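You operate a simulated robot arm through the tools that you are given. There is no shell and no other tool. Be economical: measure what you need, move in short steps, check, and stop when the job is done.

Carry out the task below with a simulated two-armed robot. There is one attempt and no reset: what you move stays moved.

## Task
Wipe up the spill on the top of the long parts bench with the white towel and put it back.

Only the result counts: the job must be done as asked and must still hold three seconds after the hand-in. Knocking over, shifting, dropping, spilling or breaking anything else fails it. Flat cloth is picked up by pressing the open fingertips on it (5 to 10 N) and closing them slowly along it; thin cloth reads only 2 to 8 mm in the jaws.

## Robot
Two 7-joint arms with three-finger grippers on one trunk, on a base that drives. Base frame: it is fixed to the floor where the robot stands at the start and does not move with it; the origin is under the middle of the robot, x ahead of it, y to its left, z up; the surface under the hand at the start is at about z = 0.8. Lengths are in m, angles in rad, forces in N, time in s.
The left shoulder is at the start at [0.042, 0.154, 1.007], the right one opposite. With the tool pointing down near the work surface each hand reaches from about 0.22 to 0.64 m from the robot's upright axis, wherever it stands, measured 20 degrees to its own side. Payload 2.69 kg a hand.
The tool frame of a hand sits at the grasp point between the pads (the TCP): z along the fingers, y along the line on which they close. The tips reach 0.029 m beyond it. Largest opening 0.12 m; the body of the gripper starts 0.078 m behind the TCP.
Orientation is that of the tool frame in the base frame, as [roll, pitch, yaw] about the fixed x, y, z axes, in that order (R = Rz(yaw) Ry(pitch) Rx(roll)). With the fingers straight down and closing along the base's y, the tool's x points along the base's -x, its y along +y and its z along -z.

## Interface
- The arms move only by the tool servo_tool. It takes "left_steps", "right_steps" or both (then of equal length, played together; a hand with none holds still); each is a list of rows, each a list of 7 numbers: the shift along the tool's x, y, z in cm, then the turn, a rotation vector about the tool's x, y, z in rad, then the gripper command, from -1 (shut) to 1 (fully open), values between in proportion. In form: [[tx, ty, tz, ax, ay, az, jaw], ...]. A call has 1 to 10 rows; each row is the pose to reach, as a shift and turn from the pose commanded when the call began, along the tool's axes at that moment. Each row takes 0.2 s and may step no farther than 0.05 m and 0.15 rad from the row before; otherwise, or with a gripper value out of range, the whole call is refused. Where a pose cannot be reached the arm comes as near as it can. A force on the tool above 40 N (or 10 N above the force at the start of the call, whichever is more), or a blocked arm, ends the call early, and 0.2 s more pass. Each finger halts on what it meets, pressing with about 24 N; the grip force reading is that of the motor and also rises with nothing between the fingers. The clock runs only during rows and for 0.2 s after the last one: add rows that repeat a pose to give the fingers time. It gives the time, the measured TCP pose, the force on the tool (base axes), the opening and the grip force at its end, in the units of the frame above (readings bear some noise), with the torque about the TCP (base axes, N m) and any sound that the robot's microphone picked up, and new pictures: "pictures" is both (left out), scene, wrist or none (wrist: the cameras of the hands that moved).
- Cameras (640 x 400 px; columns grow to the right, rows downward): "scene" is now at [0.1436, 0.0503, 1.1771]; the picture's right is [0.54, -0.84, 0.00], its down [-0.31, -0.20, -0.93] and it looks along [0.78, 0.51, -0.37] (base axes); focal length 214 px, centre (320, 200). "left" rides on the left gripper at [0.063, 0, -0.104] in its tool frame; the picture's right is [-0.01, 1.00, 0.00], its down [-0.83, 0.00, -0.56] and it looks along [-0.56, 0.00, 0.83] (tool axes); focal length 275 px, centre (320, 200). "right" rides on the right gripper at [0.063, 0, -0.104] in its tool frame; the picture's right is [0.00, 1.00, 0.00], its down [-0.83, 0.00, -0.56] and it looks along [-0.56, 0.00, 0.83] (tool axes); focal length 275 px, centre (320, 200). There is no depth. A picture from a camera that has moved, and an enlarged one, comes with that camera's place and axes in the base frame and with its lens.
- slide_trunk(by): slides the trunk up (or, below 0, down) by that many m; the arms and the scene camera ride with it, the base frame stays. It gives what a move gives, with no picture.
- steer(legs): drives the robot by 1 to 6 legs, each [ahead, left, turn to the left] in m, m and rad, along the robot's own axes; the way and the turn of a leg run together, so that a leg with both is an arc; at most 1.5 m and 3.142 rad a leg. The arms and the cameras ride along, it lands a little off, and it stops where it bumps. It gives what a move gives, and a new picture of the scene camera.
- head_to(pan, tilt): turns the head with the scene camera to pan (to the left, within 1.396 rad either way) and tilt (down, from -0.506 to 1.204), counted from straight ahead of the robot. It gives what a move gives, and a new picture of the scene camera.
- zoom(camera, box): a new picture of the part [left, top, right, bottom] of that camera's present view, enlarged. The clock stands still meanwhile.
- hand_in(): hands the job in; it is judged then, once.

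Go step by step. Nothing tells you exact positions but the pictures and the camera data: compare them with the known pose of the tool, close in by small moves and look again before you grip or let go. The budget is 120 turns and 260 pictures, counting those below and the enlarged ones. Unless the task says otherwise, let go and move clear before handing in, and close with one line.

The tools are called after "Call:" by a JSON object that holds its "name" and its "arguments". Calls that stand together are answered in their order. servo_tool: Moves the arms, as the interface text tells. Its arguments: {"type":"object","properties":{"left_steps":{"type":"array","items":{"type":"array","items":{"type":"number"}}},"right_steps":{"type":"array","items":{"type":"array","items":{"type":"number"}}},"pictures":{"type":"string","enum":["both","scene","wrist","none"]}},"required":[]} The other tools are called the same way: slide_trunk (by) slides the trunk up or down; steer (legs) drives the base; head_to (pan, tilt) turns the head that bears the scene camera; zoom (camera, box) takes an enlarged picture of a part of a camera's view; hand_in () hands the job in.

At the start:

```text
clock: 0.0
left_tool_pos: [0.3416, 0.451, 1.0733]
left_tool_rot: [3.14, 0.0, -3.141]
left_ft_force: [-0.8, 0.0, -0.1]
left_ft_torque: [0.0, 0.01, -0.03]
left_gripper_width: 0.1202
left_grip_force: 0.1
right_tool_pos: [0.2762, 0.0518, 1.0803]
right_tool_rot: [3.141, -0.002, -3.141]
right_ft_force: [0.0, 0.0, 0.1]
right_ft_torque: [-0.02, 0.01, -0.03]
right_gripper_width: 0.1201
right_grip_force: 0.1
trunk travel left (down, up): [-0.375, 0.063]
robot x, y, heading: [-0.0003, -0.0006, -0.001]
head pan, tilt: [0.576, 0.38]
```

scene: 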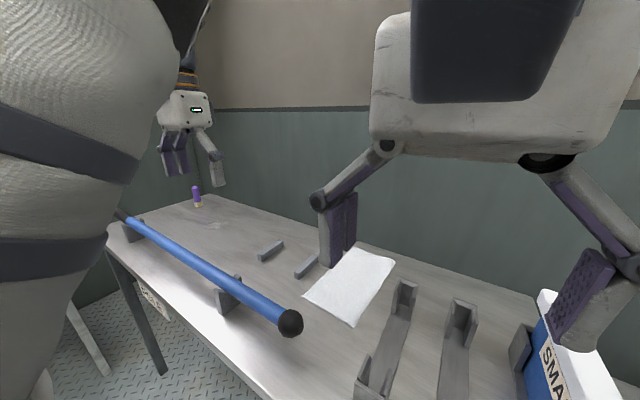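
right: 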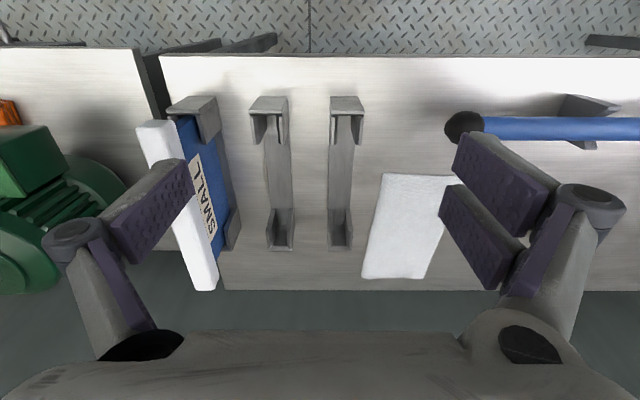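
left: 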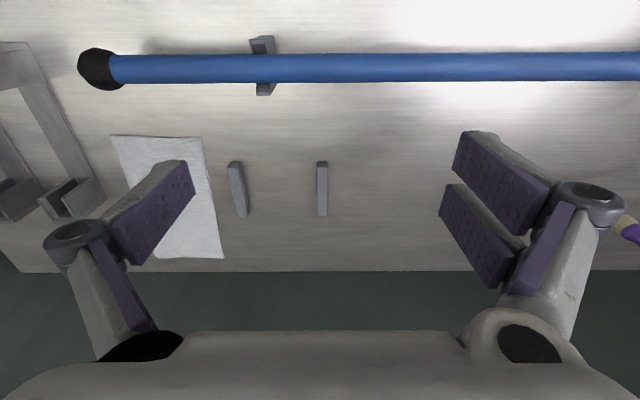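

I see a long bench with a blue rod in cradles, a white towel on its top, and perhaps a clear spill near the far left end. I'll zoom in there and look around before moving anything.

Call:
{"name": "zoom", "arguments": {"camera": "scene", "box": [110, 170, 430, 370]}}

Call:
{"name": "head_to", "arguments": {"pan": 1.2, "tilt": 0.6}}

Call:
{"name": "head_to", "arguments": {"pan": -0.6, "tilt": 0.6}}

Call:
{"name": "head_to", "arguments": {"pan": 0.3, "tilt": 0.9}}

```text
2.00 times, centred on (270, 270) of scene
camera zoom: at [0.1436, 0.0503, 1.1771], right [0.54, -0.84, 0.0], down [-0.31, -0.2, -0.93], along [0.78, 0.51, -0.37], focal length 429 px, centre (420, 60)
```

zoom: 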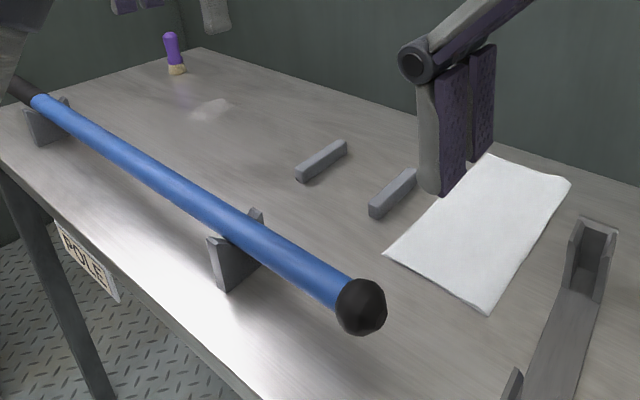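

```text
clock: 1.0
left_tool_pos: [0.3416, 0.4515, 1.0715]
left_tool_rot: [3.141, 0.001, -3.14]
left_ft_force: [-0.1, -0.3, -1.0]
left_ft_torque: [0.01, 0.01, -0.03]
left_gripper_width: 0.1201
left_grip_force: 0.1
right_tool_pos: [0.2762, 0.0522, 1.0797]
right_tool_rot: [-3.141, -0.001, -3.141]
right_ft_force: [-0.2, 0.5, -0.4]
right_ft_torque: [0.02, -0.02, 0.03]
right_gripper_width: 0.1197
right_grip_force: 0.0
trunk travel left (down, up): [-0.375, 0.063]
robot x, y, heading: [0.0026, -0.0011, -0.001]
head pan, tilt: [1.201, 0.6]
camera scene: at [0.0978, 0.0822, 1.1571], right [0.93, -0.36, 0.0], down [-0.2, -0.53, -0.83], along [0.3, 0.77, -0.56], focal length 214 px, centre (320, 200)
```

scene: 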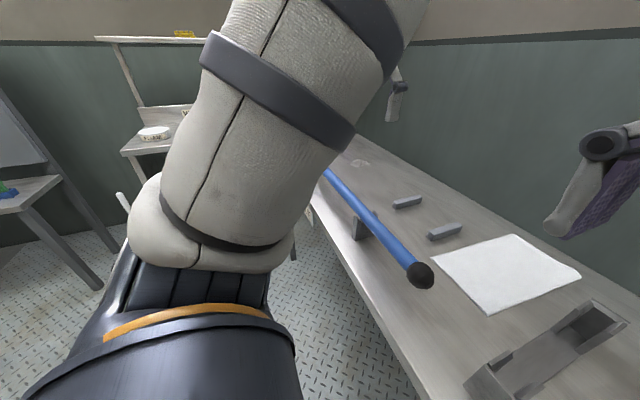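

```text
clock: 2.8
left_tool_pos: [0.3401, 0.4527, 1.0723]
left_tool_rot: [3.141, 0.0, 3.14]
left_ft_force: [-0.5, 0.4, -0.4]
left_ft_torque: [0.0, -0.01, -0.03]
left_gripper_width: 0.1201
left_grip_force: 0.0
right_tool_pos: [0.2775, 0.0519, 1.0806]
right_tool_rot: [3.137, -0.002, 3.135]
right_ft_force: [1.3, 1.0, 0.0]
right_ft_torque: [0.0, -0.02, 0.02]
right_gripper_width: 0.1196
right_grip_force: 0.1
trunk travel left (down, up): [-0.375, 0.063]
robot x, y, heading: [0.0015, 0.0021, -0.002]
head pan, tilt: [-0.6, 0.6]
camera scene: at [0.1315, 0.0594, 1.158], right [0.67, -0.74, 0.0], down [-0.41, -0.37, -0.83], along [0.62, 0.56, -0.56], focal length 214 px, centre (320, 200)
```

scene: 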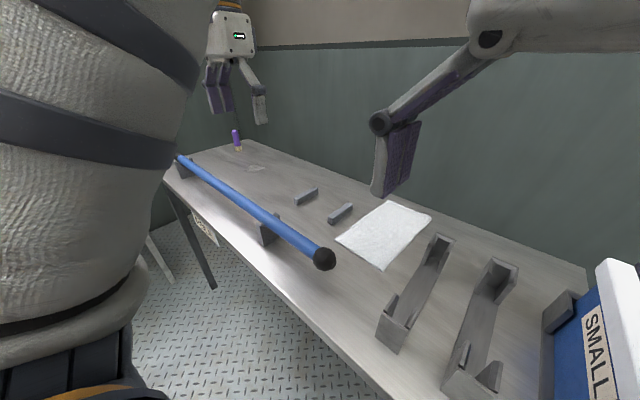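

```text
clock: 4.0
left_tool_pos: [0.3414, 0.452, 1.0715]
left_tool_rot: [-3.141, 0.0, 3.141]
left_ft_force: [0.1, 0.6, -0.1]
left_ft_torque: [0.0, 0.02, 0.02]
left_gripper_width: 0.1198
left_grip_force: 0.0
right_tool_pos: [0.2783, 0.052, 1.0789]
right_tool_rot: [-3.14, -0.008, 3.136]
right_ft_force: [-0.6, -0.4, -0.7]
right_ft_torque: [0.04, -0.01, -0.03]
right_gripper_width: 0.1202
right_grip_force: 0.0
trunk travel left (down, up): [-0.375, 0.063]
robot x, y, heading: [0.0008, -0.0, 0.001]
head pan, tilt: [0.3, 0.901]
camera scene: at [0.1309, 0.0593, 1.1566], right [0.67, -0.74, 0.0], down [-0.42, -0.38, -0.82], along [0.61, 0.55, -0.57], focal length 214 px, centre (320, 200)
```

scene: 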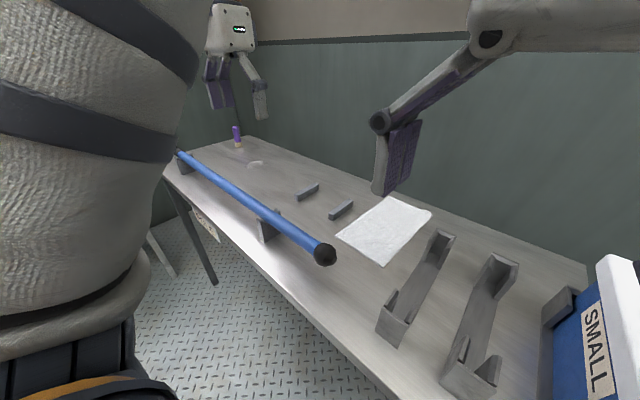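

The towel lies at about x 0.43–0.67, y 0.15–0.28 and the pale spill at about (0.53, 0.77). First I move the right hand aside and bring the left hand over the towel, staying high.

Call:
{"name": "servo_tool", "arguments": {"left_steps": [[0, 0, 0, 0, 0, 0, 0], [0, 0, 0, 0, 0, 0, 0], [-2.5, -2.9, 0, 0, 0, 0, 0], [-5.2, -5.9, 0, 0, 0, 0, 0], [-8, -9, 0, 0, 0, 0, 0], [-10.8, -12.2, 0, 0, 0, 0, 0], [-13.5, -15.3, 0, 0, 0, 0, 0], [-16, -18.2, 0, 0, 0, 0, 0], [-18.5, -21, 0, 0, 0, 0, 0], [-20.9, -23.7, 0, 0, 0, 0, 0]], "right_steps": [[0, -4, -1, 0, 0, 0, 1], [0, -8, -2, 0, 0, 0, 1], [0, -12, -3, 0, 0, 0, 1], [0, -16, -3, 0, 0, 0, 1], [0, -20, -3, 0, 0, 0, 1], [0, -20, -3, 0, 0, 0, 1], [0, -20, -3, 0, 0, 0, 1], [0, -20, -3, 0, 0, 0, 1], [0, -20, -3, 0, 0, 0, 1], [0, -20, -3, 0, 0, 0, 1]]}}

```text
clock: 4.5
left_tool_pos: [0.3423, 0.4508, 1.0735]
left_tool_rot: [-3.141, 0.002, 3.138]
left_ft_force: [0.4, 0.0, -0.5]
left_ft_torque: [-0.01, -0.01, 0.01]
left_gripper_width: 0.0602
left_grip_force: 0.1
right_tool_pos: [0.2858, -0.005, 1.0911]
right_tool_rot: [3.128, -0.011, 3.104]
right_ft_force: [-0.3, 0.4, 0.0]
right_ft_torque: [-0.01, 0.02, -0.01]
right_gripper_width: 0.1199
right_grip_force: 0.0
trunk travel left (down, up): [-0.375, 0.063]
robot x, y, heading: [0.0021, -0.0027, -0.006]
head pan, tilt: [0.3, 0.901]
stopped in row 2 (right hand): the force on the tool passed its limit at 68 N (the readings are from after the stop); the commanded pose is now the measured one
camera scene: at [0.1471, 0.0381, 1.1614], right [0.43, -0.9, 0.0], down [-0.47, -0.22, -0.85], along [0.77, 0.36, -0.52], focal length 214 px, centre (320, 200)
camera right: at [0.2237, -0.0028, 1.1962], right [0.03, 1.0, 0.01], down [0.84, -0.04, 0.55], along [0.55, -0.01, -0.84], focal length 275 px, centre (320, 200)
camera left: at [0.2781, 0.4523, 1.1771], right [0.01, 1.0, 0.0], down [0.83, -0.01, 0.56], along [0.56, 0.0, -0.83], focal length 275 px, centre (320, 200)
```

scene: 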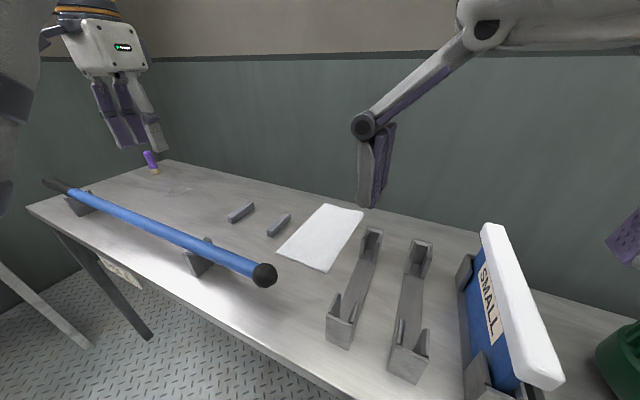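
right: 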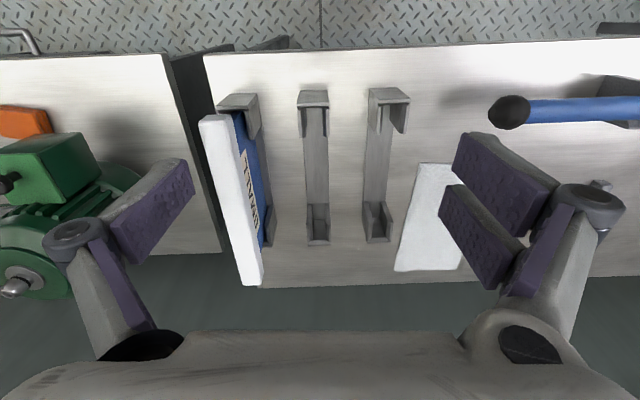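
left: 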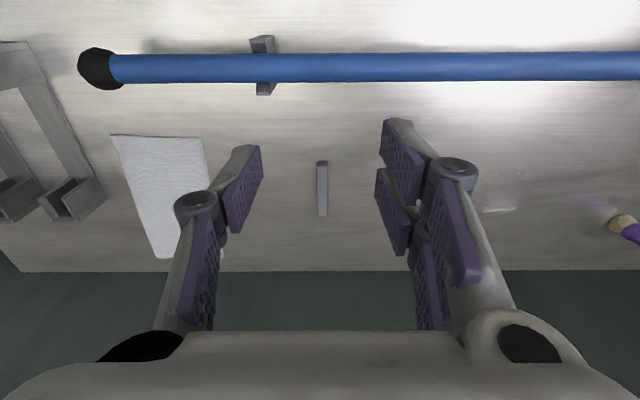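

The right hand halted, probably because the moves were too abrupt, and nothing looks disturbed. I'll go on with gentler steps, left hand only; the left camera puts the spill at about (0.525, 0.75).

Call:
{"name": "servo_tool", "arguments": {"right_steps": [[0, -0.5, 0, 0, 0, 0, 1], [0, -1.5, 0, 0, 0, 0, 1], [0, -3, 0, 0, 0, 0, 1], [0, -4.5, 0, 0, 0, 0, 1], [0, -6, 0, 0, 0, 0, 1], [0, -7.5, 0, 0, 0, 0, 1], [0, -9, 0, 0, 0, 0, 1], [0, -10.5, 0, 0, 0, 0, 1], [0, -11.5, 0, 0, 0, 0, 1], [0, -12, 0, 0, 0, 0, 1]], "pictures": "none"}}

Call:
{"name": "servo_tool", "arguments": {"left_steps": [[-0.7, -0.7, 0, 0, 0, 0, 0], [-1.8, -2, 0, 0, 0, 0, 0], [-3.4, -4, 0, 0, 0, 0, 0], [-5, -5.9, 0, 0, 0, 0, 0], [-6.7, -7.8, 0, 0, 0, 0, 0], [-8.3, -9.7, 0, 0, 0, 0, 0], [-10, -11.6, 0, 0, 0, 0, 0], [-11.5, -13.4, 0, 0, 0, 0, 0], [-12.5, -14.5, 0, 0, 0, 0, 0], [-13, -15, 0, 0, 0, 0, 0]], "pictures": "both"}}

```text
clock: 5.5
left_tool_pos: [0.3422, 0.4525, 1.0724]
left_tool_rot: [-3.141, 0.0, 3.139]
left_ft_force: [0.0, 0.3, -0.2]
left_ft_torque: [-0.04, -0.01, 0.01]
left_gripper_width: 0.0602
left_grip_force: 0.0
right_tool_pos: [0.2881, -0.0453, 1.084]
right_tool_rot: [-3.136, 0.004, 3.099]
right_ft_force: [50.7, -15.5, -61.3]
right_ft_torque: [1.2, 0.69, 0.79]
right_gripper_width: 0.1199
right_grip_force: 0.1
trunk travel left (down, up): [-0.375, 0.063]
robot x, y, heading: [0.0005, -0.0014, -0.002]
head pan, tilt: [0.3, 0.901]
stopped in row 4 (right hand): the force on the tool passed its limit at 49 N (the readings are from after the stop); the commanded pose is now the measured one
```

```text
clock: 6.3
left_tool_pos: [0.3661, 0.425, 1.0733]
left_tool_rot: [3.14, 0.003, 3.141]
left_ft_force: [0.7, -0.1, -0.9]
left_ft_torque: [0.01, 0.05, 0.01]
left_gripper_width: 0.0601
left_grip_force: 0.1
right_tool_pos: [0.2905, -0.0457, 1.0819]
right_tool_rot: [-3.128, 0.01, 3.094]
right_ft_force: [40.1, -13.4, -61.5]
right_ft_torque: [0.78, -0.69, 0.63]
right_gripper_width: 0.1199
right_grip_force: 0.0
trunk travel left (down, up): [-0.375, 0.063]
robot x, y, heading: [-0.0027, 0.0012, -0.006]
head pan, tilt: [0.3, 0.901]
stopped in row 3 (right hand): the force on the tool passed its limit at 92 N (the readings are from after the stop); the commanded pose is now the measured one
camera scene: at [0.1467, 0.0254, 1.1474], right [0.3, -0.95, 0.0], down [-0.62, -0.2, -0.76], along [0.72, 0.23, -0.65], focal length 214 px, centre (320, 200)
camera left: at [0.3022, 0.4251, 1.1769], right [0.01, 1.0, 0.0], down [0.83, -0.01, 0.56], along [0.56, 0.0, -0.83], focal length 275 px, centre (320, 200)
```

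scene: 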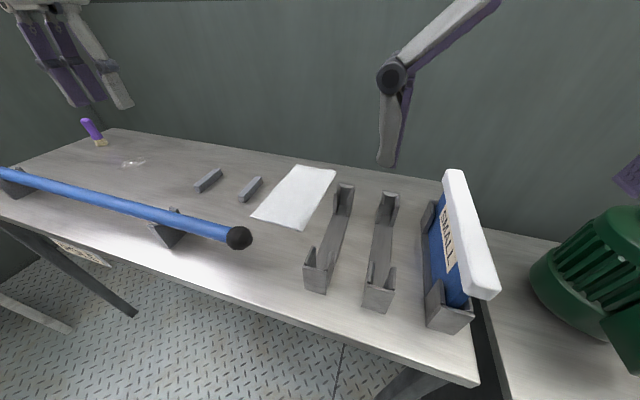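
left: 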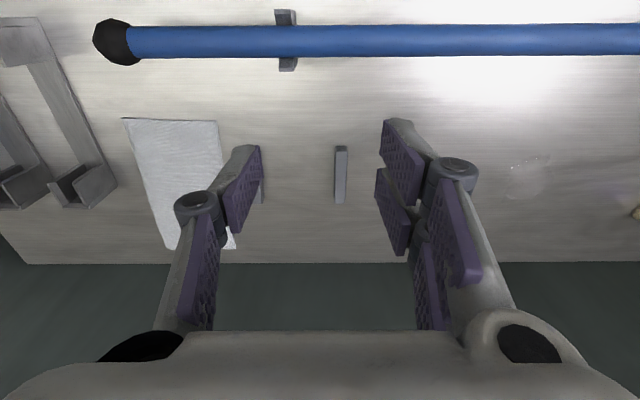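

The head, tilting down, seems to be pressing on the right wrist (the force is forward and down). I'll return the head to where it was free and then move the right hand away.

Call:
{"name": "head_to", "arguments": {"pan": 0.6, "tilt": 0.3}}

Call:
{"name": "servo_tool", "arguments": {"right_steps": [[0, -0.5, 0, 0, 0, 0, 1], [-0.3, -1.5, 0, 0, 0, 0, 1], [-0.6, -3, 0, 0, 0, 0, 1], [-1, -4.5, 0, 0, 0, 0, 1], [-1, -6, 0, 0, 0, 0, 1], [-1, -8, 0, 0, 0, 0, 1], [-1, -10, 0, 0, 0, 0, 1], [-1, -12, 0, 0, 0, 0, 1], [-1, -14, 0, 0, 0, 0, 1], [-1, -15, 0, 0, 0, 0, 1]], "pictures": "scene"}}

```text
clock: 7.3
left_tool_pos: [0.3652, 0.4241, 1.0734]
left_tool_rot: [-3.141, 0.001, 3.141]
left_ft_force: [-0.4, -0.1, -0.1]
left_ft_torque: [0.04, -0.02, 0.0]
left_gripper_width: 0.06
left_grip_force: 0.1
right_tool_pos: [0.2863, -0.0432, 1.0867]
right_tool_rot: [-3.14, 0.008, 3.1]
right_ft_force: [1.0, 0.2, -1.1]
right_ft_torque: [-0.01, -0.02, 0.01]
right_gripper_width: 0.1199
right_grip_force: 0.1
trunk travel left (down, up): [-0.375, 0.063]
robot x, y, heading: [-0.0008, 0.0056, 0.001]
head pan, tilt: [0.6, 0.3]
camera scene: at [0.1428, 0.0525, 1.1845], right [0.56, -0.83, 0.0], down [-0.24, -0.17, -0.96], along [0.79, 0.54, -0.3], focal length 214 px, centre (320, 200)
```

scene: 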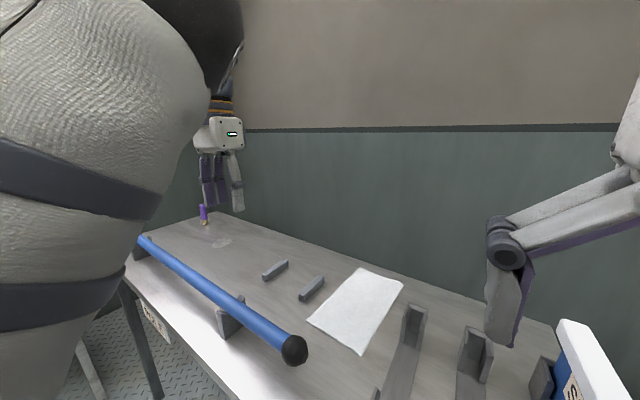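

```text
clock: 9.5
left_tool_pos: [0.3649, 0.4237, 1.0728]
left_tool_rot: [3.141, 0.002, 3.14]
left_ft_force: [0.3, 0.0, 0.5]
left_ft_torque: [0.0, -0.02, 0.03]
left_gripper_width: 0.0599
left_grip_force: 0.0
right_tool_pos: [0.2909, -0.1956, 1.0845]
right_tool_rot: [-3.139, 0.005, 3.098]
right_ft_force: [0.2, -0.3, -0.5]
right_ft_torque: [0.03, 0.03, -0.02]
right_gripper_width: 0.1199
right_grip_force: 0.2
trunk travel left (down, up): [-0.375, 0.063]
robot x, y, heading: [-0.0011, 0.0038, 0.004]
head pan, tilt: [0.6, 0.3]
camera scene: at [0.1428, 0.0524, 1.1845], right [0.56, -0.83, 0.0], down [-0.24, -0.17, -0.96], along [0.79, 0.54, -0.3], focal length 214 px, centre (320, 200)
```

scene: 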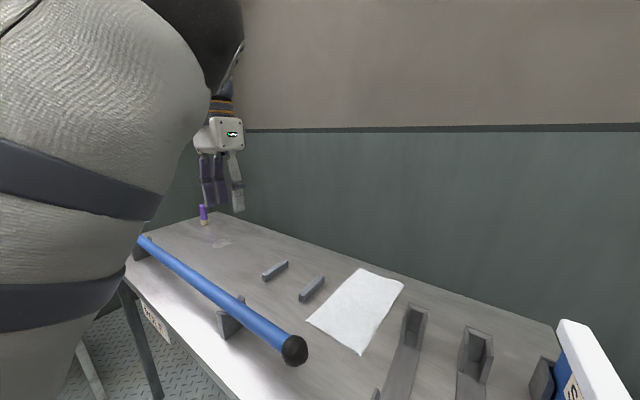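

The right arm is free and clear now. Next I move the left hand over the towel in two gentle calls.

Call:
{"name": "servo_tool", "arguments": {"left_steps": [[-0.7, -0.7, 0, 0, 0, 0, 0], [-1.8, -2, 0, 0, 0, 0, 0], [-3.4, -4, 0, 0, 0, 0, 0], [-5, -5.9, 0, 0, 0, 0, 0], [-6.7, -7.8, 0, 0, 0, 0, 0], [-8.3, -9.7, 0, 0, 0, 0, 0], [-10, -11.6, 0, 0, 0, 0, 0], [-11.5, -13.4, 0, 0, 0, 0, 0], [-12.5, -14.5, 0, 0, 0, 0, 0], [-13, -15, 0, 0, 0, 0, 0]], "pictures": "none"}}

Call:
{"name": "servo_tool", "arguments": {"left_steps": [[-0.8, -0.7, 1, 0, 0, 0, 0], [-1.8, -2, 3, 0, 0, 0, 0], [-3.4, -3.5, 5, 0, 0, 0, 0], [-4.5, -4.8, 7, 0, 0, 0, 0], [-5.4, -5.8, 9, 0, 0, 0, 0], [-5.5, -5.9, 11, 0, 0, 0, 0], [-5.5, -5.9, 12, 0, 0, 0, 0], [-5.5, -5.9, 12, 0, 0, 0, 0]], "pictures": "both"}}

```text
clock: 11.7
left_tool_pos: [0.4956, 0.2741, 1.0733]
left_tool_rot: [-3.141, 0.003, 3.139]
left_ft_force: [0.5, 0.4, 0.5]
left_ft_torque: [0.02, -0.01, -0.01]
left_gripper_width: 0.0601
left_grip_force: 0.0
right_tool_pos: [0.2901, -0.1945, 1.0864]
right_tool_rot: [-3.138, 0.005, 3.098]
right_ft_force: [0.1, 0.1, 0.0]
right_ft_torque: [0.02, 0.0, 0.01]
right_gripper_width: 0.12
right_grip_force: 0.1
trunk travel left (down, up): [-0.375, 0.063]
robot x, y, heading: [0.0007, 0.0014, -0.001]
head pan, tilt: [0.6, 0.3]
```

```text
clock: 13.5
left_tool_pos: [0.5508, 0.2164, 0.9526]
left_tool_rot: [3.14, 0.002, 3.139]
left_ft_force: [0.0, 0.8, -0.1]
left_ft_torque: [0.0, 0.04, 0.0]
left_gripper_width: 0.06
left_grip_force: 0.1
right_tool_pos: [0.2903, -0.1942, 1.0854]
right_tool_rot: [-3.138, 0.006, 3.099]
right_ft_force: [0.8, -0.2, -0.6]
right_ft_torque: [0.0, 0.01, 0.0]
right_gripper_width: 0.1198
right_grip_force: 0.0
trunk travel left (down, up): [-0.375, 0.063]
robot x, y, heading: [0.0028, -0.0025, 0.001]
head pan, tilt: [0.6, 0.3]
camera scene: at [0.1428, 0.0524, 1.1845], right [0.56, -0.83, 0.0], down [-0.24, -0.17, -0.96], along [0.79, 0.54, -0.3], focal length 214 px, centre (320, 200)
camera left: at [0.4867, 0.216, 1.0568], right [0.01, 1.0, 0.0], down [0.83, -0.01, 0.56], along [0.56, 0.0, -0.83], focal length 275 px, centre (320, 200)
```

scene: 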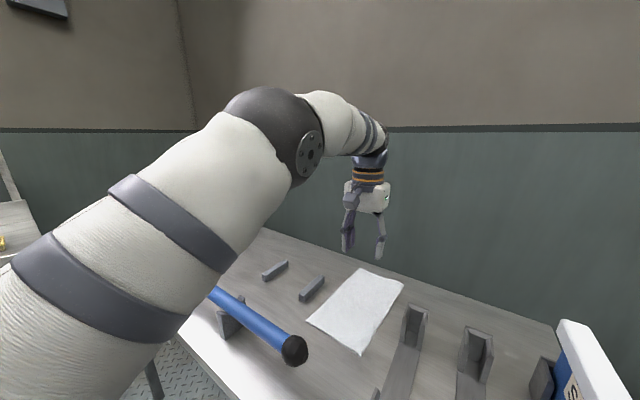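
left: 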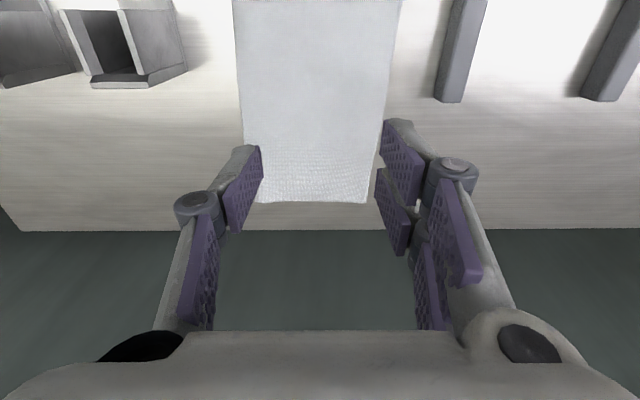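

The left hand is centred above the towel (y about 0.215, x about 0.55). I narrow the jaws to 4 cm and come down until just above contact.

Call:
{"name": "servo_tool", "arguments": {"left_steps": [[0, 0, 1, 0, 0, 0, -0.33], [0, 0, 3, 0, 0, 0, -0.33], [0, 0, 5, 0, 0, 0, -0.33], [0, 0, 7, 0, 0, 0, -0.33], [0, 0, 8.5, 0, 0, 0, -0.33], [0, 0, 9.5, 0, 0, 0, -0.33], [0, 0, 10.3, 0, 0, 0, -0.33], [0, 0, 10.3, 0, 0, 0, -0.33]], "pictures": "both"}}

```text
clock: 15.3
left_tool_pos: [0.5507, 0.2175, 0.8496]
left_tool_rot: [-3.141, 0.002, 3.141]
left_ft_force: [0.0, 0.7, -0.6]
left_ft_torque: [0.0, -0.01, 0.03]
left_gripper_width: 0.0402
left_grip_force: 0.0
right_tool_pos: [0.2914, -0.1946, 1.0861]
right_tool_rot: [-3.138, 0.008, 3.098]
right_ft_force: [-0.6, -0.5, -0.5]
right_ft_torque: [0.0, 0.01, -0.01]
right_gripper_width: 0.1199
right_grip_force: 0.0
trunk travel left (down, up): [-0.375, 0.063]
robot x, y, heading: [-0.0028, 0.0021, -0.001]
head pan, tilt: [0.6, 0.3]
camera scene: at [0.1428, 0.0524, 1.1845], right [0.56, -0.83, 0.0], down [-0.24, -0.17, -0.96], along [0.79, 0.54, -0.3], focal length 214 px, centre (320, 200)
camera left: at [0.4869, 0.2165, 0.954], right [0.01, 1.0, 0.0], down [0.83, -0.01, 0.56], along [0.56, 0.0, -0.83], focal length 275 px, centre (320, 200)
```

scene: 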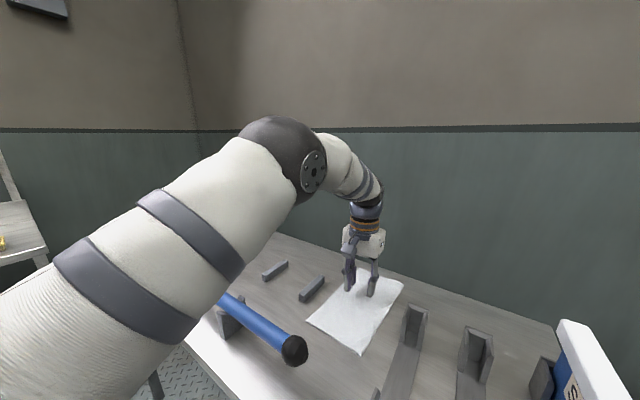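
left: 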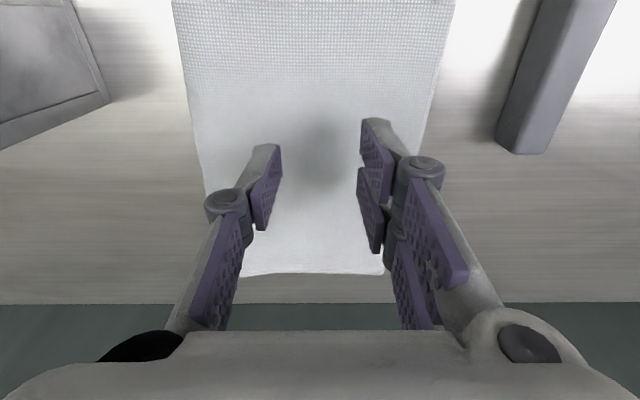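

The tips are about 2 cm above the cloth by the height reading. I'll lower in millimetre steps until contact shows in the force.

Call:
{"name": "servo_tool", "arguments": {"left_steps": [[0, 0, 0.6, 0, 0, 0, -0.33], [0, 0, 1.1, 0, 0, 0, -0.33], [0, 0, 1.5, 0, 0, 0, -0.33], [0, 0, 1.7, 0, 0, 0, -0.33], [0, 0, 1.7, 0, 0, 0, -0.33]], "pictures": "none"}}

```text
clock: 16.5
left_tool_pos: [0.5494, 0.215, 0.8327]
left_tool_rot: [3.14, 0.001, 3.14]
left_ft_force: [-0.9, -0.6, 0.0]
left_ft_torque: [0.04, 0.0, 0.01]
left_gripper_width: 0.0401
left_grip_force: 0.0
right_tool_pos: [0.2909, -0.1947, 1.0856]
right_tool_rot: [-3.139, 0.008, 3.099]
right_ft_force: [0.4, 0.3, 0.2]
right_ft_torque: [0.04, 0.0, -0.03]
right_gripper_width: 0.1201
right_grip_force: 0.1
trunk travel left (down, up): [-0.375, 0.063]
robot x, y, heading: [0.0017, 0.0031, -0.001]
head pan, tilt: [0.6, 0.3]
```

Call:
{"name": "servo_tool", "arguments": {"left_steps": [[0, 0, 0.2, 0, 0, 0, -0.33], [0, 0, 0.4, 0, 0, 0, -0.33], [0, 0, 0.5, 0, 0, 0, -0.33], [0, 0, 0.5, 0, 0, 0, -0.33]], "pictures": "none"}}

```text
clock: 17.5
left_tool_pos: [0.5503, 0.2147, 0.83]
left_tool_rot: [3.14, 0.004, 3.14]
left_ft_force: [0.7, -1.1, 19.3]
left_ft_torque: [0.19, 0.08, -0.06]
left_gripper_width: 0.0409
left_grip_force: 0.2
right_tool_pos: [0.289, -0.1949, 1.0873]
right_tool_rot: [-3.14, 0.009, 3.099]
right_ft_force: [0.0, -0.5, 0.5]
right_ft_torque: [0.0, 0.01, 0.01]
right_gripper_width: 0.1201
right_grip_force: 0.1
trunk travel left (down, up): [-0.375, 0.063]
robot x, y, heading: [-0.002, 0.001, -0.003]
head pan, tilt: [0.6, 0.3]
```

Contact reads 19 N, a little too much. I'll ease off to about 8 N and close the fingers slowly along the cloth.

Call:
{"name": "servo_tool", "arguments": {"left_steps": [[0, 0, -0.15, 0, 0, 0, -0.33], [0, 0, -0.15, 0, 0, 0, -0.42], [0, 0, -0.15, 0, 0, 0, -0.5], [0, 0, -0.15, 0, 0, 0, -0.6], [0, 0, -0.15, 0, 0, 0, -0.7], [0, 0, -0.15, 0, 0, 0, -0.8], [0, 0, -0.15, 0, 0, 0, -0.9], [0, 0, -0.15, 0, 0, 0, -1], [0, 0, -0.15, 0, 0, 0, -1], [0, 0, -0.15, 0, 0, 0, -1]], "pictures": "wrist"}}

```text
clock: 19.7
left_tool_pos: [0.5497, 0.2159, 0.8278]
left_tool_rot: [3.139, 0.0, 3.14]
left_ft_force: [-0.7, 0.3, 2.9]
left_ft_torque: [0.01, 0.05, -0.03]
left_gripper_width: 0.0035
left_grip_force: 23.4
right_tool_pos: [0.2903, -0.1953, 1.0852]
right_tool_rot: [-3.138, 0.006, 3.099]
right_ft_force: [0.1, 0.3, 0.6]
right_ft_torque: [0.04, 0.0, -0.01]
right_gripper_width: 0.1199
right_grip_force: 0.0
trunk travel left (down, up): [-0.375, 0.063]
robot x, y, heading: [-0.0009, 0.0018, -0.002]
head pan, tilt: [0.6, 0.3]
camera left: at [0.4864, 0.2158, 0.9332], right [0.01, 1.0, 0.0], down [0.83, -0.01, 0.56], along [0.56, 0.0, -0.83], focal length 275 px, centre (320, 200)
```

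left: 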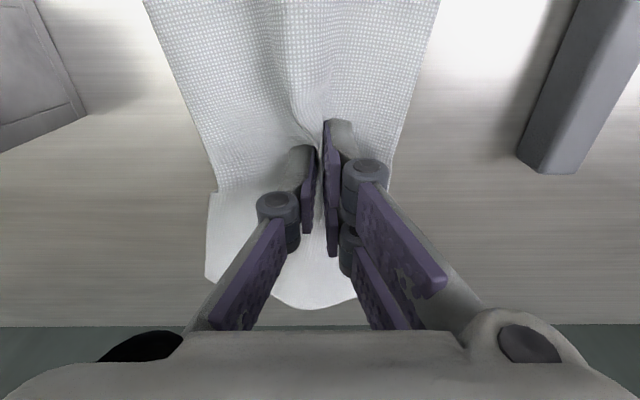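

The jaws read 3.5 mm with a fold of cloth between the pads. I lift it slowly and check.

Call:
{"name": "servo_tool", "arguments": {"left_steps": [[0, 0, -0.5, 0, 0, 0, -1], [0, 0, -1.5, 0, 0, 0, -1], [0, 0, -3, 0, 0, 0, -1], [0, 0, -5, 0, 0, 0, -1], [0, 0, -7.5, 0, 0, 0, -1], [0, 0, -10, 0, 0, 0, -1], [0, 0, -13, 0, 0, 0, -1], [0, 0, -16, 0, 0, 0, -1], [0, 0, -19, 0, 0, 0, -1], [0, 0, -20, 0, 0, 0, -1]], "pictures": "both"}}

```text
clock: 21.9
left_tool_pos: [0.5496, 0.2148, 1.0301]
left_tool_rot: [3.139, -0.002, 3.139]
left_ft_force: [0.6, 0.2, 1.0]
left_ft_torque: [0.0, -0.04, 0.0]
left_gripper_width: 0.0035
left_grip_force: 23.1
right_tool_pos: [0.2909, -0.1956, 1.0863]
right_tool_rot: [-3.139, 0.007, 3.097]
right_ft_force: [-0.2, -0.1, -0.8]
right_ft_torque: [-0.01, -0.02, 0.01]
right_gripper_width: 0.12
right_grip_force: 0.1
trunk travel left (down, up): [-0.375, 0.063]
robot x, y, heading: [0.0046, -0.001, -0.002]
head pan, tilt: [0.6, 0.3]
camera scene: at [0.1429, 0.0525, 1.1845], right [0.56, -0.83, 0.0], down [-0.24, -0.17, -0.96], along [0.79, 0.54, -0.3], focal length 214 px, centre (320, 200)
camera left: at [0.4868, 0.2158, 1.1334], right [0.01, 1.0, 0.0], down [0.83, -0.01, 0.56], along [0.56, 0.0, -0.83], focal length 275 px, centre (320, 200)
```

scene: 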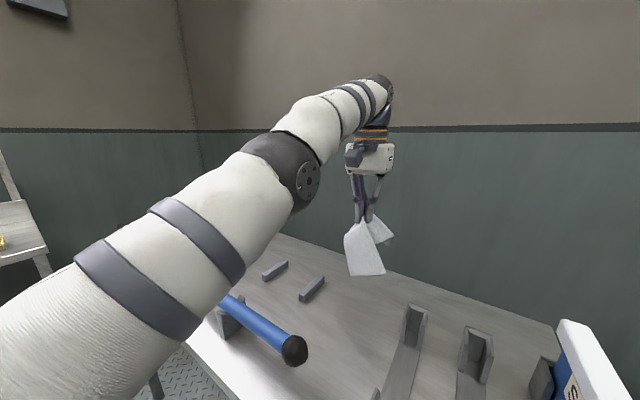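
left: 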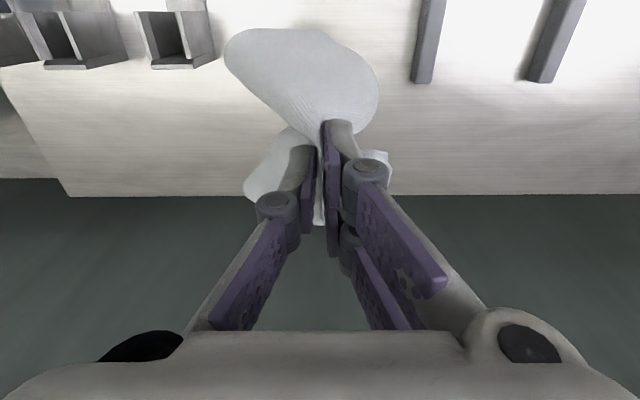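

The towel is gripped and hanging clear of the bench. I now drive 0.54 m to the left to bring the hand over the spill.

Call:
{"name": "steer", "arguments": {"legs": [[0, 0.3, 0], [0, 0.24, 0]]}}

Call:
{"name": "head_to", "arguments": {"pan": 0.35, "tilt": 0.65}}

```text
clock: 26.8
left_tool_pos: [0.5507, 0.7535, 1.0291]
left_tool_rot: [3.141, 0.002, -3.14]
left_ft_force: [0.2, 0.6, 0.4]
left_ft_torque: [-0.02, 0.0, 0.01]
left_gripper_width: 0.0038
left_grip_force: 24.6
right_tool_pos: [0.2898, 0.3426, 1.0857]
right_tool_rot: [-3.138, 0.007, 3.1]
right_ft_force: [0.4, -0.2, 0.0]
right_ft_torque: [-0.06, -0.01, -0.01]
right_gripper_width: 0.1201
right_grip_force: 0.1
trunk travel left (down, up): [-0.375, 0.063]
robot x, y, heading: [-0.002, 0.5347, 0.004]
head pan, tilt: [0.6, 0.3]
camera scene: at [0.1425, 0.5905, 1.1845], right [0.57, -0.82, 0.0], down [-0.24, -0.17, -0.96], along [0.79, 0.54, -0.3], focal length 214 px, centre (320, 200)
```

scene: 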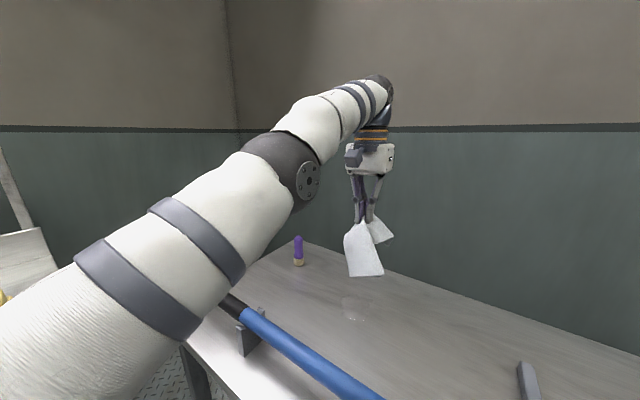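

```text
clock: 27.6
left_tool_pos: [0.5502, 0.7542, 1.0285]
left_tool_rot: [3.141, 0.001, 3.141]
left_ft_force: [-0.6, 0.4, -0.1]
left_ft_torque: [0.02, 0.01, 0.0]
left_gripper_width: 0.0036
left_grip_force: 24.5
right_tool_pos: [0.2904, 0.3434, 1.0856]
right_tool_rot: [-3.139, 0.006, 3.1]
right_ft_force: [-0.4, 0.4, -0.1]
right_ft_torque: [-0.03, -0.01, 0.01]
right_gripper_width: 0.12
right_grip_force: 0.1
trunk travel left (down, up): [-0.375, 0.063]
robot x, y, heading: [-0.0016, 0.5374, 0.003]
head pan, tilt: [0.351, 0.649]
camera scene: at [0.1469, 0.5673, 1.1528], right [0.34, -0.94, 0.0], down [-0.57, -0.21, -0.8], along [0.75, 0.27, -0.6], focal length 214 px, centre (320, 200)
```

scene: 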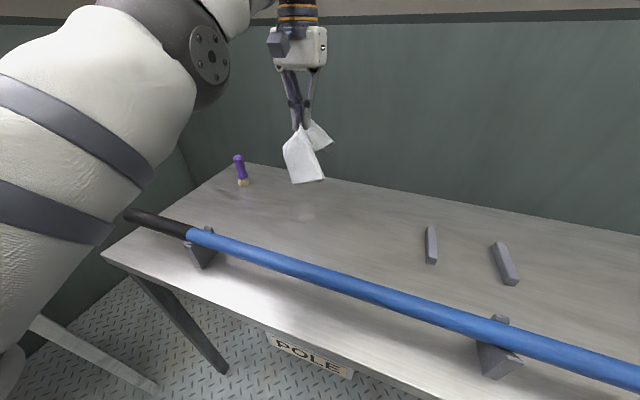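

Call:
{"name": "zoom", "arguments": {"camera": "scene", "box": [220, 140, 420, 265]}}

Call:
{"name": "zoom", "arguments": {"camera": "left", "box": [0, 0, 640, 400]}}

```text
3.20 times, centred on (320, 202) of scene
camera zoom: at [0.1469, 0.5673, 1.1528], right [0.34, -0.94, 0.0], down [-0.57, -0.21, -0.8], along [0.75, 0.27, -0.6], focal length 686 px, centre (320, 192)
```

zoom: 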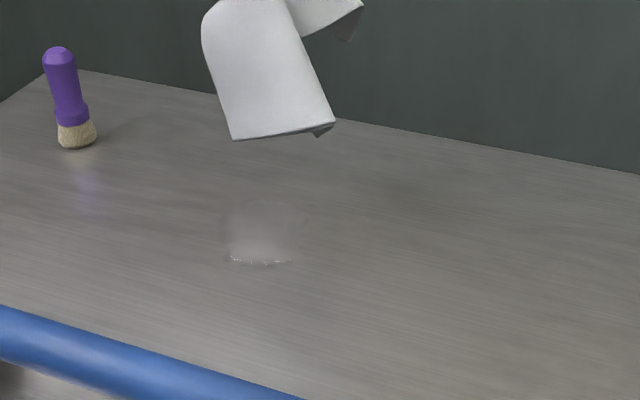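

```text
1.00 times, centred on (320, 200) of left (not enlarged: the box is as wide or as high as the picture)
camera zoom: at [0.4863, 0.7537, 1.1332], right [0.01, 1.0, 0.0], down [0.83, 0.0, 0.56], along [0.56, 0.0, -0.83], focal length 275 px, centre (320, 200)
```

zoom: 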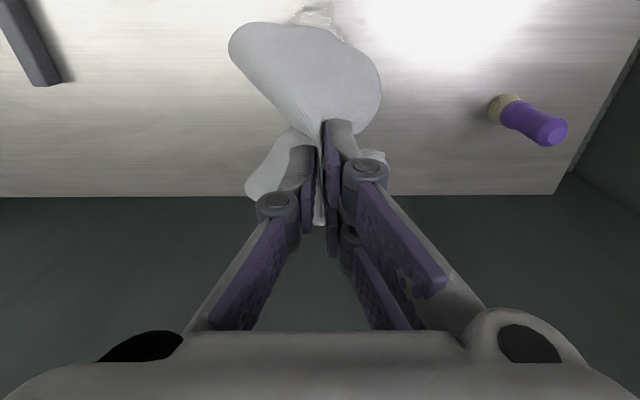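

The spill is a patch about 7 cm across centred near (0.52, 0.75), nothing else near it. I lower the towel onto it down to just above contact.

Call:
{"name": "servo_tool", "arguments": {"left_steps": [[0.5, -0.1, 1, 0, 0, 0, -1], [1.5, -0.3, 3, 0, 0, 0, -1], [2.4, -0.4, 5, 0, 0, 0, -1], [2.9, -0.4, 7.5, 0, 0, 0, -1], [2.9, -0.4, 10, 0, 0, 0, -1], [2.9, -0.4, 12.5, 0, 0, 0, -1], [2.9, -0.4, 15, 0, 0, 0, -1], [2.9, -0.4, 17, 0, 0, 0, -1], [2.9, -0.4, 18.3, 0, 0, 0, -1], [2.9, -0.4, 19, 0, 0, 0, -1]], "pictures": "both"}}

```text
clock: 29.8
left_tool_pos: [0.5212, 0.7496, 0.8376]
left_tool_rot: [3.14, 0.001, -3.141]
left_ft_force: [-0.2, 0.6, -0.6]
left_ft_torque: [-0.01, 0.02, -0.01]
left_gripper_width: 0.0037
left_grip_force: 24.6
right_tool_pos: [0.2898, 0.3425, 1.0858]
right_tool_rot: [-3.138, 0.006, 3.1]
right_ft_force: [-0.1, -0.1, 0.4]
right_ft_torque: [0.01, -0.02, 0.04]
right_gripper_width: 0.1201
right_grip_force: 0.0
trunk travel left (down, up): [-0.375, 0.063]
robot x, y, heading: [0.0032, 0.5402, 0.001]
head pan, tilt: [0.351, 0.649]
camera scene: at [0.1469, 0.5673, 1.1528], right [0.34, -0.94, 0.0], down [-0.57, -0.21, -0.8], along [0.75, 0.27, -0.6], focal length 214 px, centre (320, 200)
camera left: at [0.4576, 0.7498, 0.9426], right [0.01, 1.0, 0.0], down [0.83, 0.0, 0.56], along [0.56, 0.0, -0.83], focal length 275 px, centre (320, 200)
```

scene: 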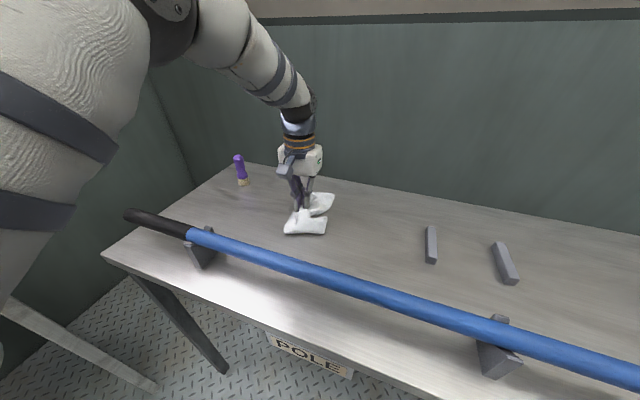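
left: 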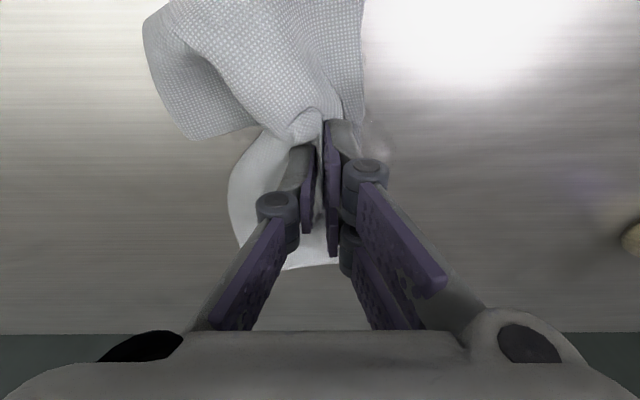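

The towel is on the spill, spread a little to the right. I press lightly and stroke along y over the patch.

Call:
{"name": "servo_tool", "arguments": {"left_steps": [[0, 0, 0.5, 0, 0, 0, -1], [0, 0, 1.0, 0, 0, 0, -1], [0, 0, 1.15, 0, 0, 0, -1], [0, 1.2, 1.15, 0, 0, 0, -1], [0, 2.6, 1.15, 0, 0, 0, -1], [0, 4.0, 1.15, 0, 0, 0, -1], [0, 5.0, 1.15, 0, 0, 0, -1], [0, 5.0, 1.15, 0, 0, 0, -1]], "pictures": "both"}}

```text
clock: 31.6
left_tool_pos: [0.5199, 0.7991, 0.83]
left_tool_rot: [3.14, 0.003, -3.142]
left_ft_force: [-0.2, -7.9, 25.9]
left_ft_torque: [-0.18, 0.08, 0.02]
left_gripper_width: 0.0039
left_grip_force: 24.6
right_tool_pos: [0.2888, 0.3412, 1.0872]
right_tool_rot: [-3.14, 0.009, 3.099]
right_ft_force: [0.5, -0.4, -0.9]
right_ft_torque: [0.0, 0.01, 0.01]
right_gripper_width: 0.12
right_grip_force: 0.1
trunk travel left (down, up): [-0.375, 0.063]
robot x, y, heading: [-0.0007, 0.5371, -0.001]
head pan, tilt: [0.351, 0.649]
camera scene: at [0.1453, 0.5657, 1.1531], right [0.34, -0.94, 0.0], down [-0.57, -0.21, -0.8], along [0.75, 0.28, -0.6], focal length 214 px, centre (320, 200)
camera left: at [0.456, 0.7989, 0.9338], right [0.01, 1.0, 0.0], down [0.83, -0.01, 0.56], along [0.56, 0.0, -0.83], focal length 275 px, centre (320, 200)
```

scene: 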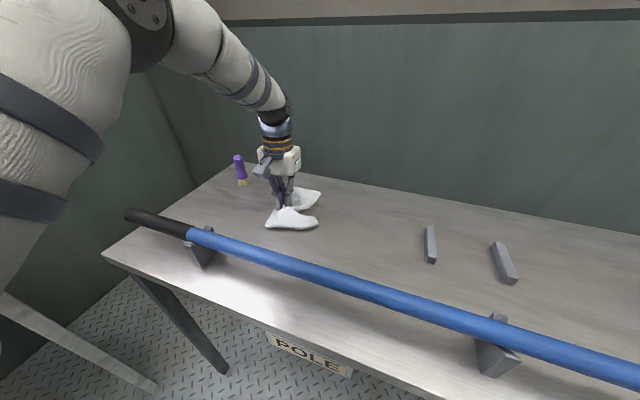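
left: 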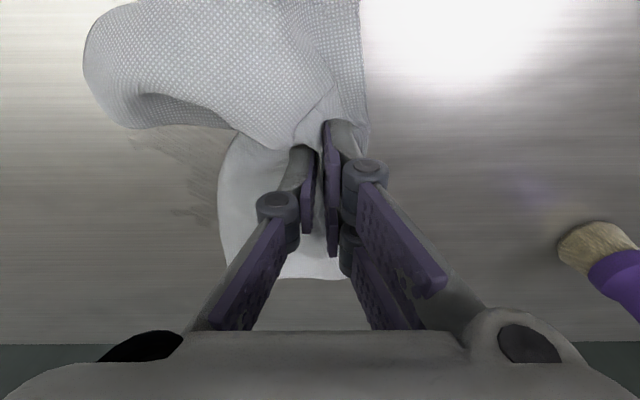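

It glides at about 26 N. I ease the pressure and continue strokes, shifting toward the near side and back.

Call:
{"name": "servo_tool", "arguments": {"left_steps": [[1, 0, -0.1, 0, 0, 0, -1], [2, -1, -0.1, 0, 0, 0, -1], [2, -3.5, -0.1, 0, 0, 0, -1], [2, -6, -0.1, 0, 0, 0, -1], [2, -8.5, -0.1, 0, 0, 0, -1], [2, -10, -0.1, 0, 0, 0, -1], [0.5, -10, -0.1, 0, 0, 0, -1], [0.5, -7.5, -0.1, 0, 0, 0, -1], [0.5, -5, -0.1, 0, 0, 0, -1], [0.5, -2.5, -0.1, 0, 0, 0, -1]], "pictures": "none"}}

Call:
{"name": "servo_tool", "arguments": {"left_steps": [[-1, 1, 0, 0, 0, 0, -1], [-2.5, 1, 0, 0, 0, 0, -1], [-2.5, -1.5, 0, 0, 0, 0, -1], [-2.5, -4, 0, 0, 0, 0, -1], [-2.5, -6.5, 0, 0, 0, 0, -1], [-3.5, -7.5, 0, 0, 0, 0, -1], [-4, -5, 0, 0, 0, 0, -1], [-4, -2.5, 0, 0, 0, 0, -1], [-4, 0, 0, 0, 0, 0, -1], [-4, 1, 0, 0, 0, 0, -1]], "pictures": "both"}}

```text
clock: 33.8
left_tool_pos: [0.5149, 0.7734, 0.8297]
left_tool_rot: [3.14, 0.004, 3.141]
left_ft_force: [0.4, -7.4, 26.1]
left_ft_torque: [-0.2, 0.13, 0.1]
left_gripper_width: 0.0037
left_grip_force: 23.9
right_tool_pos: [0.2893, 0.3416, 1.0858]
right_tool_rot: [-3.14, 0.008, 3.1]
right_ft_force: [0.0, -0.3, -0.2]
right_ft_torque: [0.01, 0.01, 0.01]
right_gripper_width: 0.12
right_grip_force: 0.1
trunk travel left (down, up): [-0.375, 0.063]
robot x, y, heading: [0.0, 0.5371, -0.001]
head pan, tilt: [0.351, 0.649]
```

```text
clock: 36.0
left_tool_pos: [0.5553, 0.7839, 0.8308]
left_tool_rot: [3.14, 0.004, 3.14]
left_ft_force: [1.1, -6.6, 22.2]
left_ft_torque: [-0.15, 0.12, 0.03]
left_gripper_width: 0.0038
left_grip_force: 24.1
right_tool_pos: [0.2891, 0.3409, 1.0851]
right_tool_rot: [-3.14, 0.009, 3.098]
right_ft_force: [1.1, 0.1, 0.2]
right_ft_torque: [0.02, -0.05, 0.0]
right_gripper_width: 0.1198
right_grip_force: 0.0
trunk travel left (down, up): [-0.375, 0.063]
robot x, y, heading: [0.0023, 0.5389, -0.001]
head pan, tilt: [0.351, 0.649]
camera scene: at [0.1454, 0.566, 1.153], right [0.34, -0.94, 0.0], down [-0.57, -0.21, -0.8], along [0.75, 0.28, -0.6], focal length 214 px, centre (320, 200)
camera left: at [0.4914, 0.7838, 0.9338], right [0.01, 1.0, 0.0], down [0.83, -0.01, 0.56], along [0.56, 0.0, -0.83], focal length 275 px, centre (320, 200)
```

scene: 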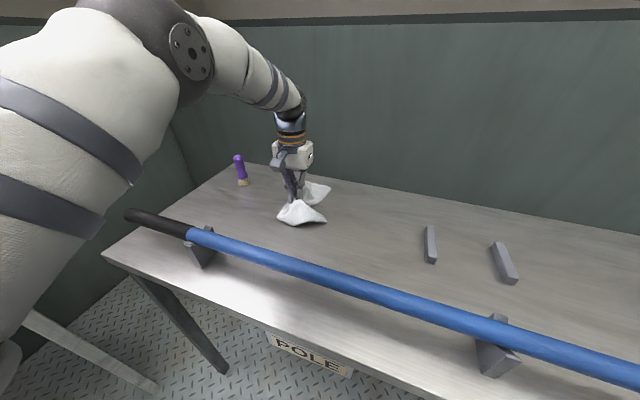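
left: 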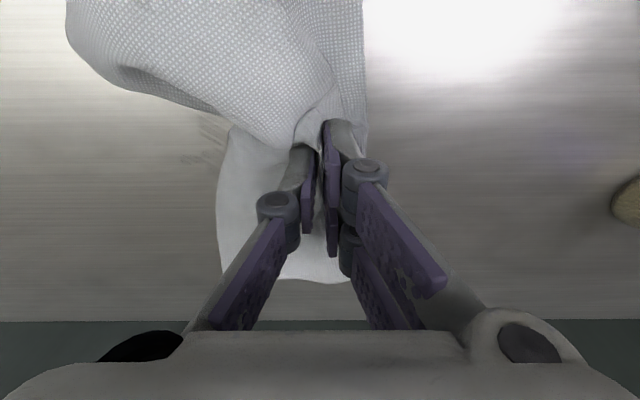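

I covered the patch in several lines; a faint streak shows to the right of the towel. I lift the towel and look at the surface.

Call:
{"name": "servo_tool", "arguments": {"left_steps": [[0, 0, -1, 0, 0, 0, -1], [0, 0, -3, 0, 0, 0, -1], [0, 0, -5.5, 0, 0, 0, -1], [0, 0, -8, 0, 0, 0, -1], [0, 0, -11, 0, 0, 0, -1], [0, 0, -14, 0, 0, 0, -1], [0, 0, -17, 0, 0, 0, -1], [0, 0, -18, 0, 0, 0, -1]], "pictures": "wrist"}}

Call:
{"name": "zoom", "arguments": {"camera": "scene", "box": [220, 140, 420, 265]}}

```text
clock: 37.8
left_tool_pos: [0.5547, 0.7847, 1.0089]
left_tool_rot: [3.141, -0.001, 3.141]
left_ft_force: [1.0, 0.0, -0.2]
left_ft_torque: [-0.01, -0.02, 0.02]
left_gripper_width: 0.0035
left_grip_force: 23.6
right_tool_pos: [0.2904, 0.3429, 1.0857]
right_tool_rot: [-3.139, 0.008, 3.098]
right_ft_force: [-1.3, 0.2, -0.8]
right_ft_torque: [-0.01, -0.01, 0.01]
right_gripper_width: 0.1199
right_grip_force: 0.1
trunk travel left (down, up): [-0.375, 0.063]
robot x, y, heading: [0.0011, 0.5385, 0.001]
head pan, tilt: [0.351, 0.649]
camera left: at [0.4916, 0.7854, 1.1131], right [0.01, 1.0, 0.0], down [0.83, 0.0, 0.56], along [0.56, 0.0, -0.83], focal length 275 px, centre (320, 200)
```

left: 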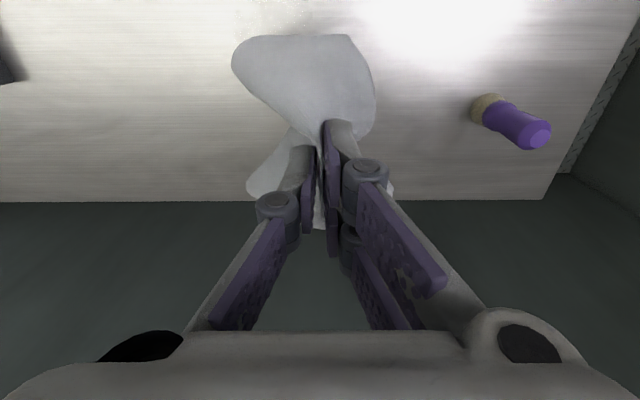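

```text
3.20 times, centred on (320, 202) of scene
camera zoom: at [0.147, 0.5673, 1.1527], right [0.34, -0.94, 0.0], down [-0.57, -0.21, -0.8], along [0.75, 0.27, -0.6], focal length 686 px, centre (320, 192)
```

zoom: 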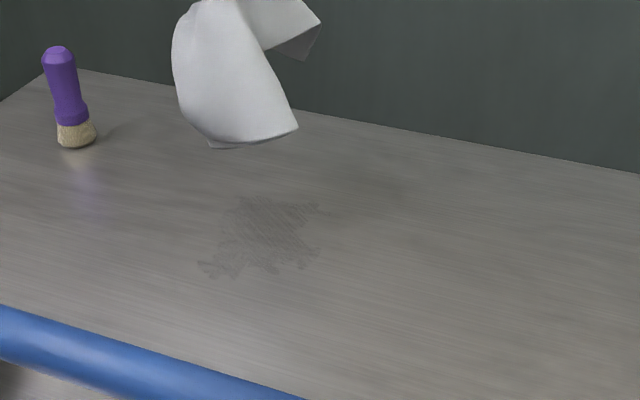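

A thin smear of liquid remains over about x 0.47–0.57, y 0.70–0.79. I'll go back down at the near edge and wipe in dense overlapping strokes.

Call:
{"name": "servo_tool", "arguments": {"left_steps": [[1.5, 0.3, 1, 0, 0, 0, -1], [4, 0.7, 3, 0, 0, 0, -1], [6.5, 1.1, 5, 0, 0, 0, -1], [8.5, 1.5, 7.5, 0, 0, 0, -1], [9.3, 1.5, 10, 0, 0, 0, -1], [9.3, 1.5, 12.5, 0, 0, 0, -1], [9.3, 1.5, 15, 0, 0, 0, -1], [9.3, 1.5, 16.7, 0, 0, 0, -1], [9.3, 1.5, 17.7, 0, 0, 0, -1], [9.3, 1.5, 18.1, 0, 0, 0, -1]], "pictures": "both"}}

```text
clock: 40.0
left_tool_pos: [0.4652, 0.7995, 0.83]
left_tool_rot: [3.141, 0.007, -3.142]
left_ft_force: [1.1, 1.7, 22.9]
left_ft_torque: [0.13, 0.1, -0.08]
left_gripper_width: 0.0035
left_grip_force: 24.3
right_tool_pos: [0.2897, 0.341, 1.0863]
right_tool_rot: [-3.14, 0.01, 3.098]
right_ft_force: [1.2, 0.0, -0.4]
right_ft_torque: [0.03, 0.01, -0.01]
right_gripper_width: 0.1196
right_grip_force: 0.0
trunk travel left (down, up): [-0.375, 0.063]
robot x, y, heading: [0.0017, 0.5383, 0.004]
head pan, tilt: [0.351, 0.649]
camera scene: at [0.1455, 0.5667, 1.1534], right [0.34, -0.94, 0.0], down [-0.57, -0.21, -0.8], along [0.75, 0.27, -0.6], focal length 214 px, centre (320, 200)
camera left: at [0.3997, 0.7997, 0.9341], right [0.0, 1.0, 0.0], down [0.83, -0.01, 0.56], along [0.56, 0.0, -0.83], focal length 275 px, centre (320, 200)
```

scene: 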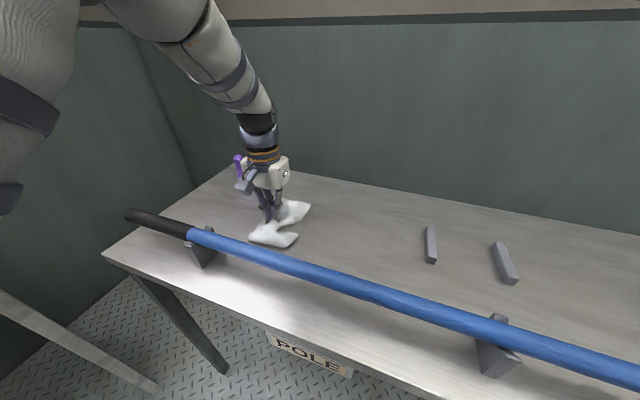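
left: 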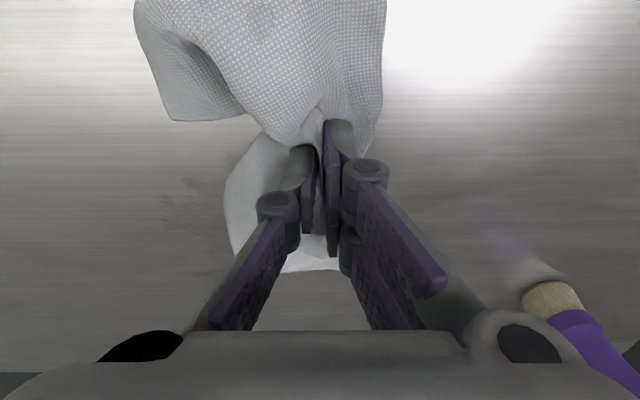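

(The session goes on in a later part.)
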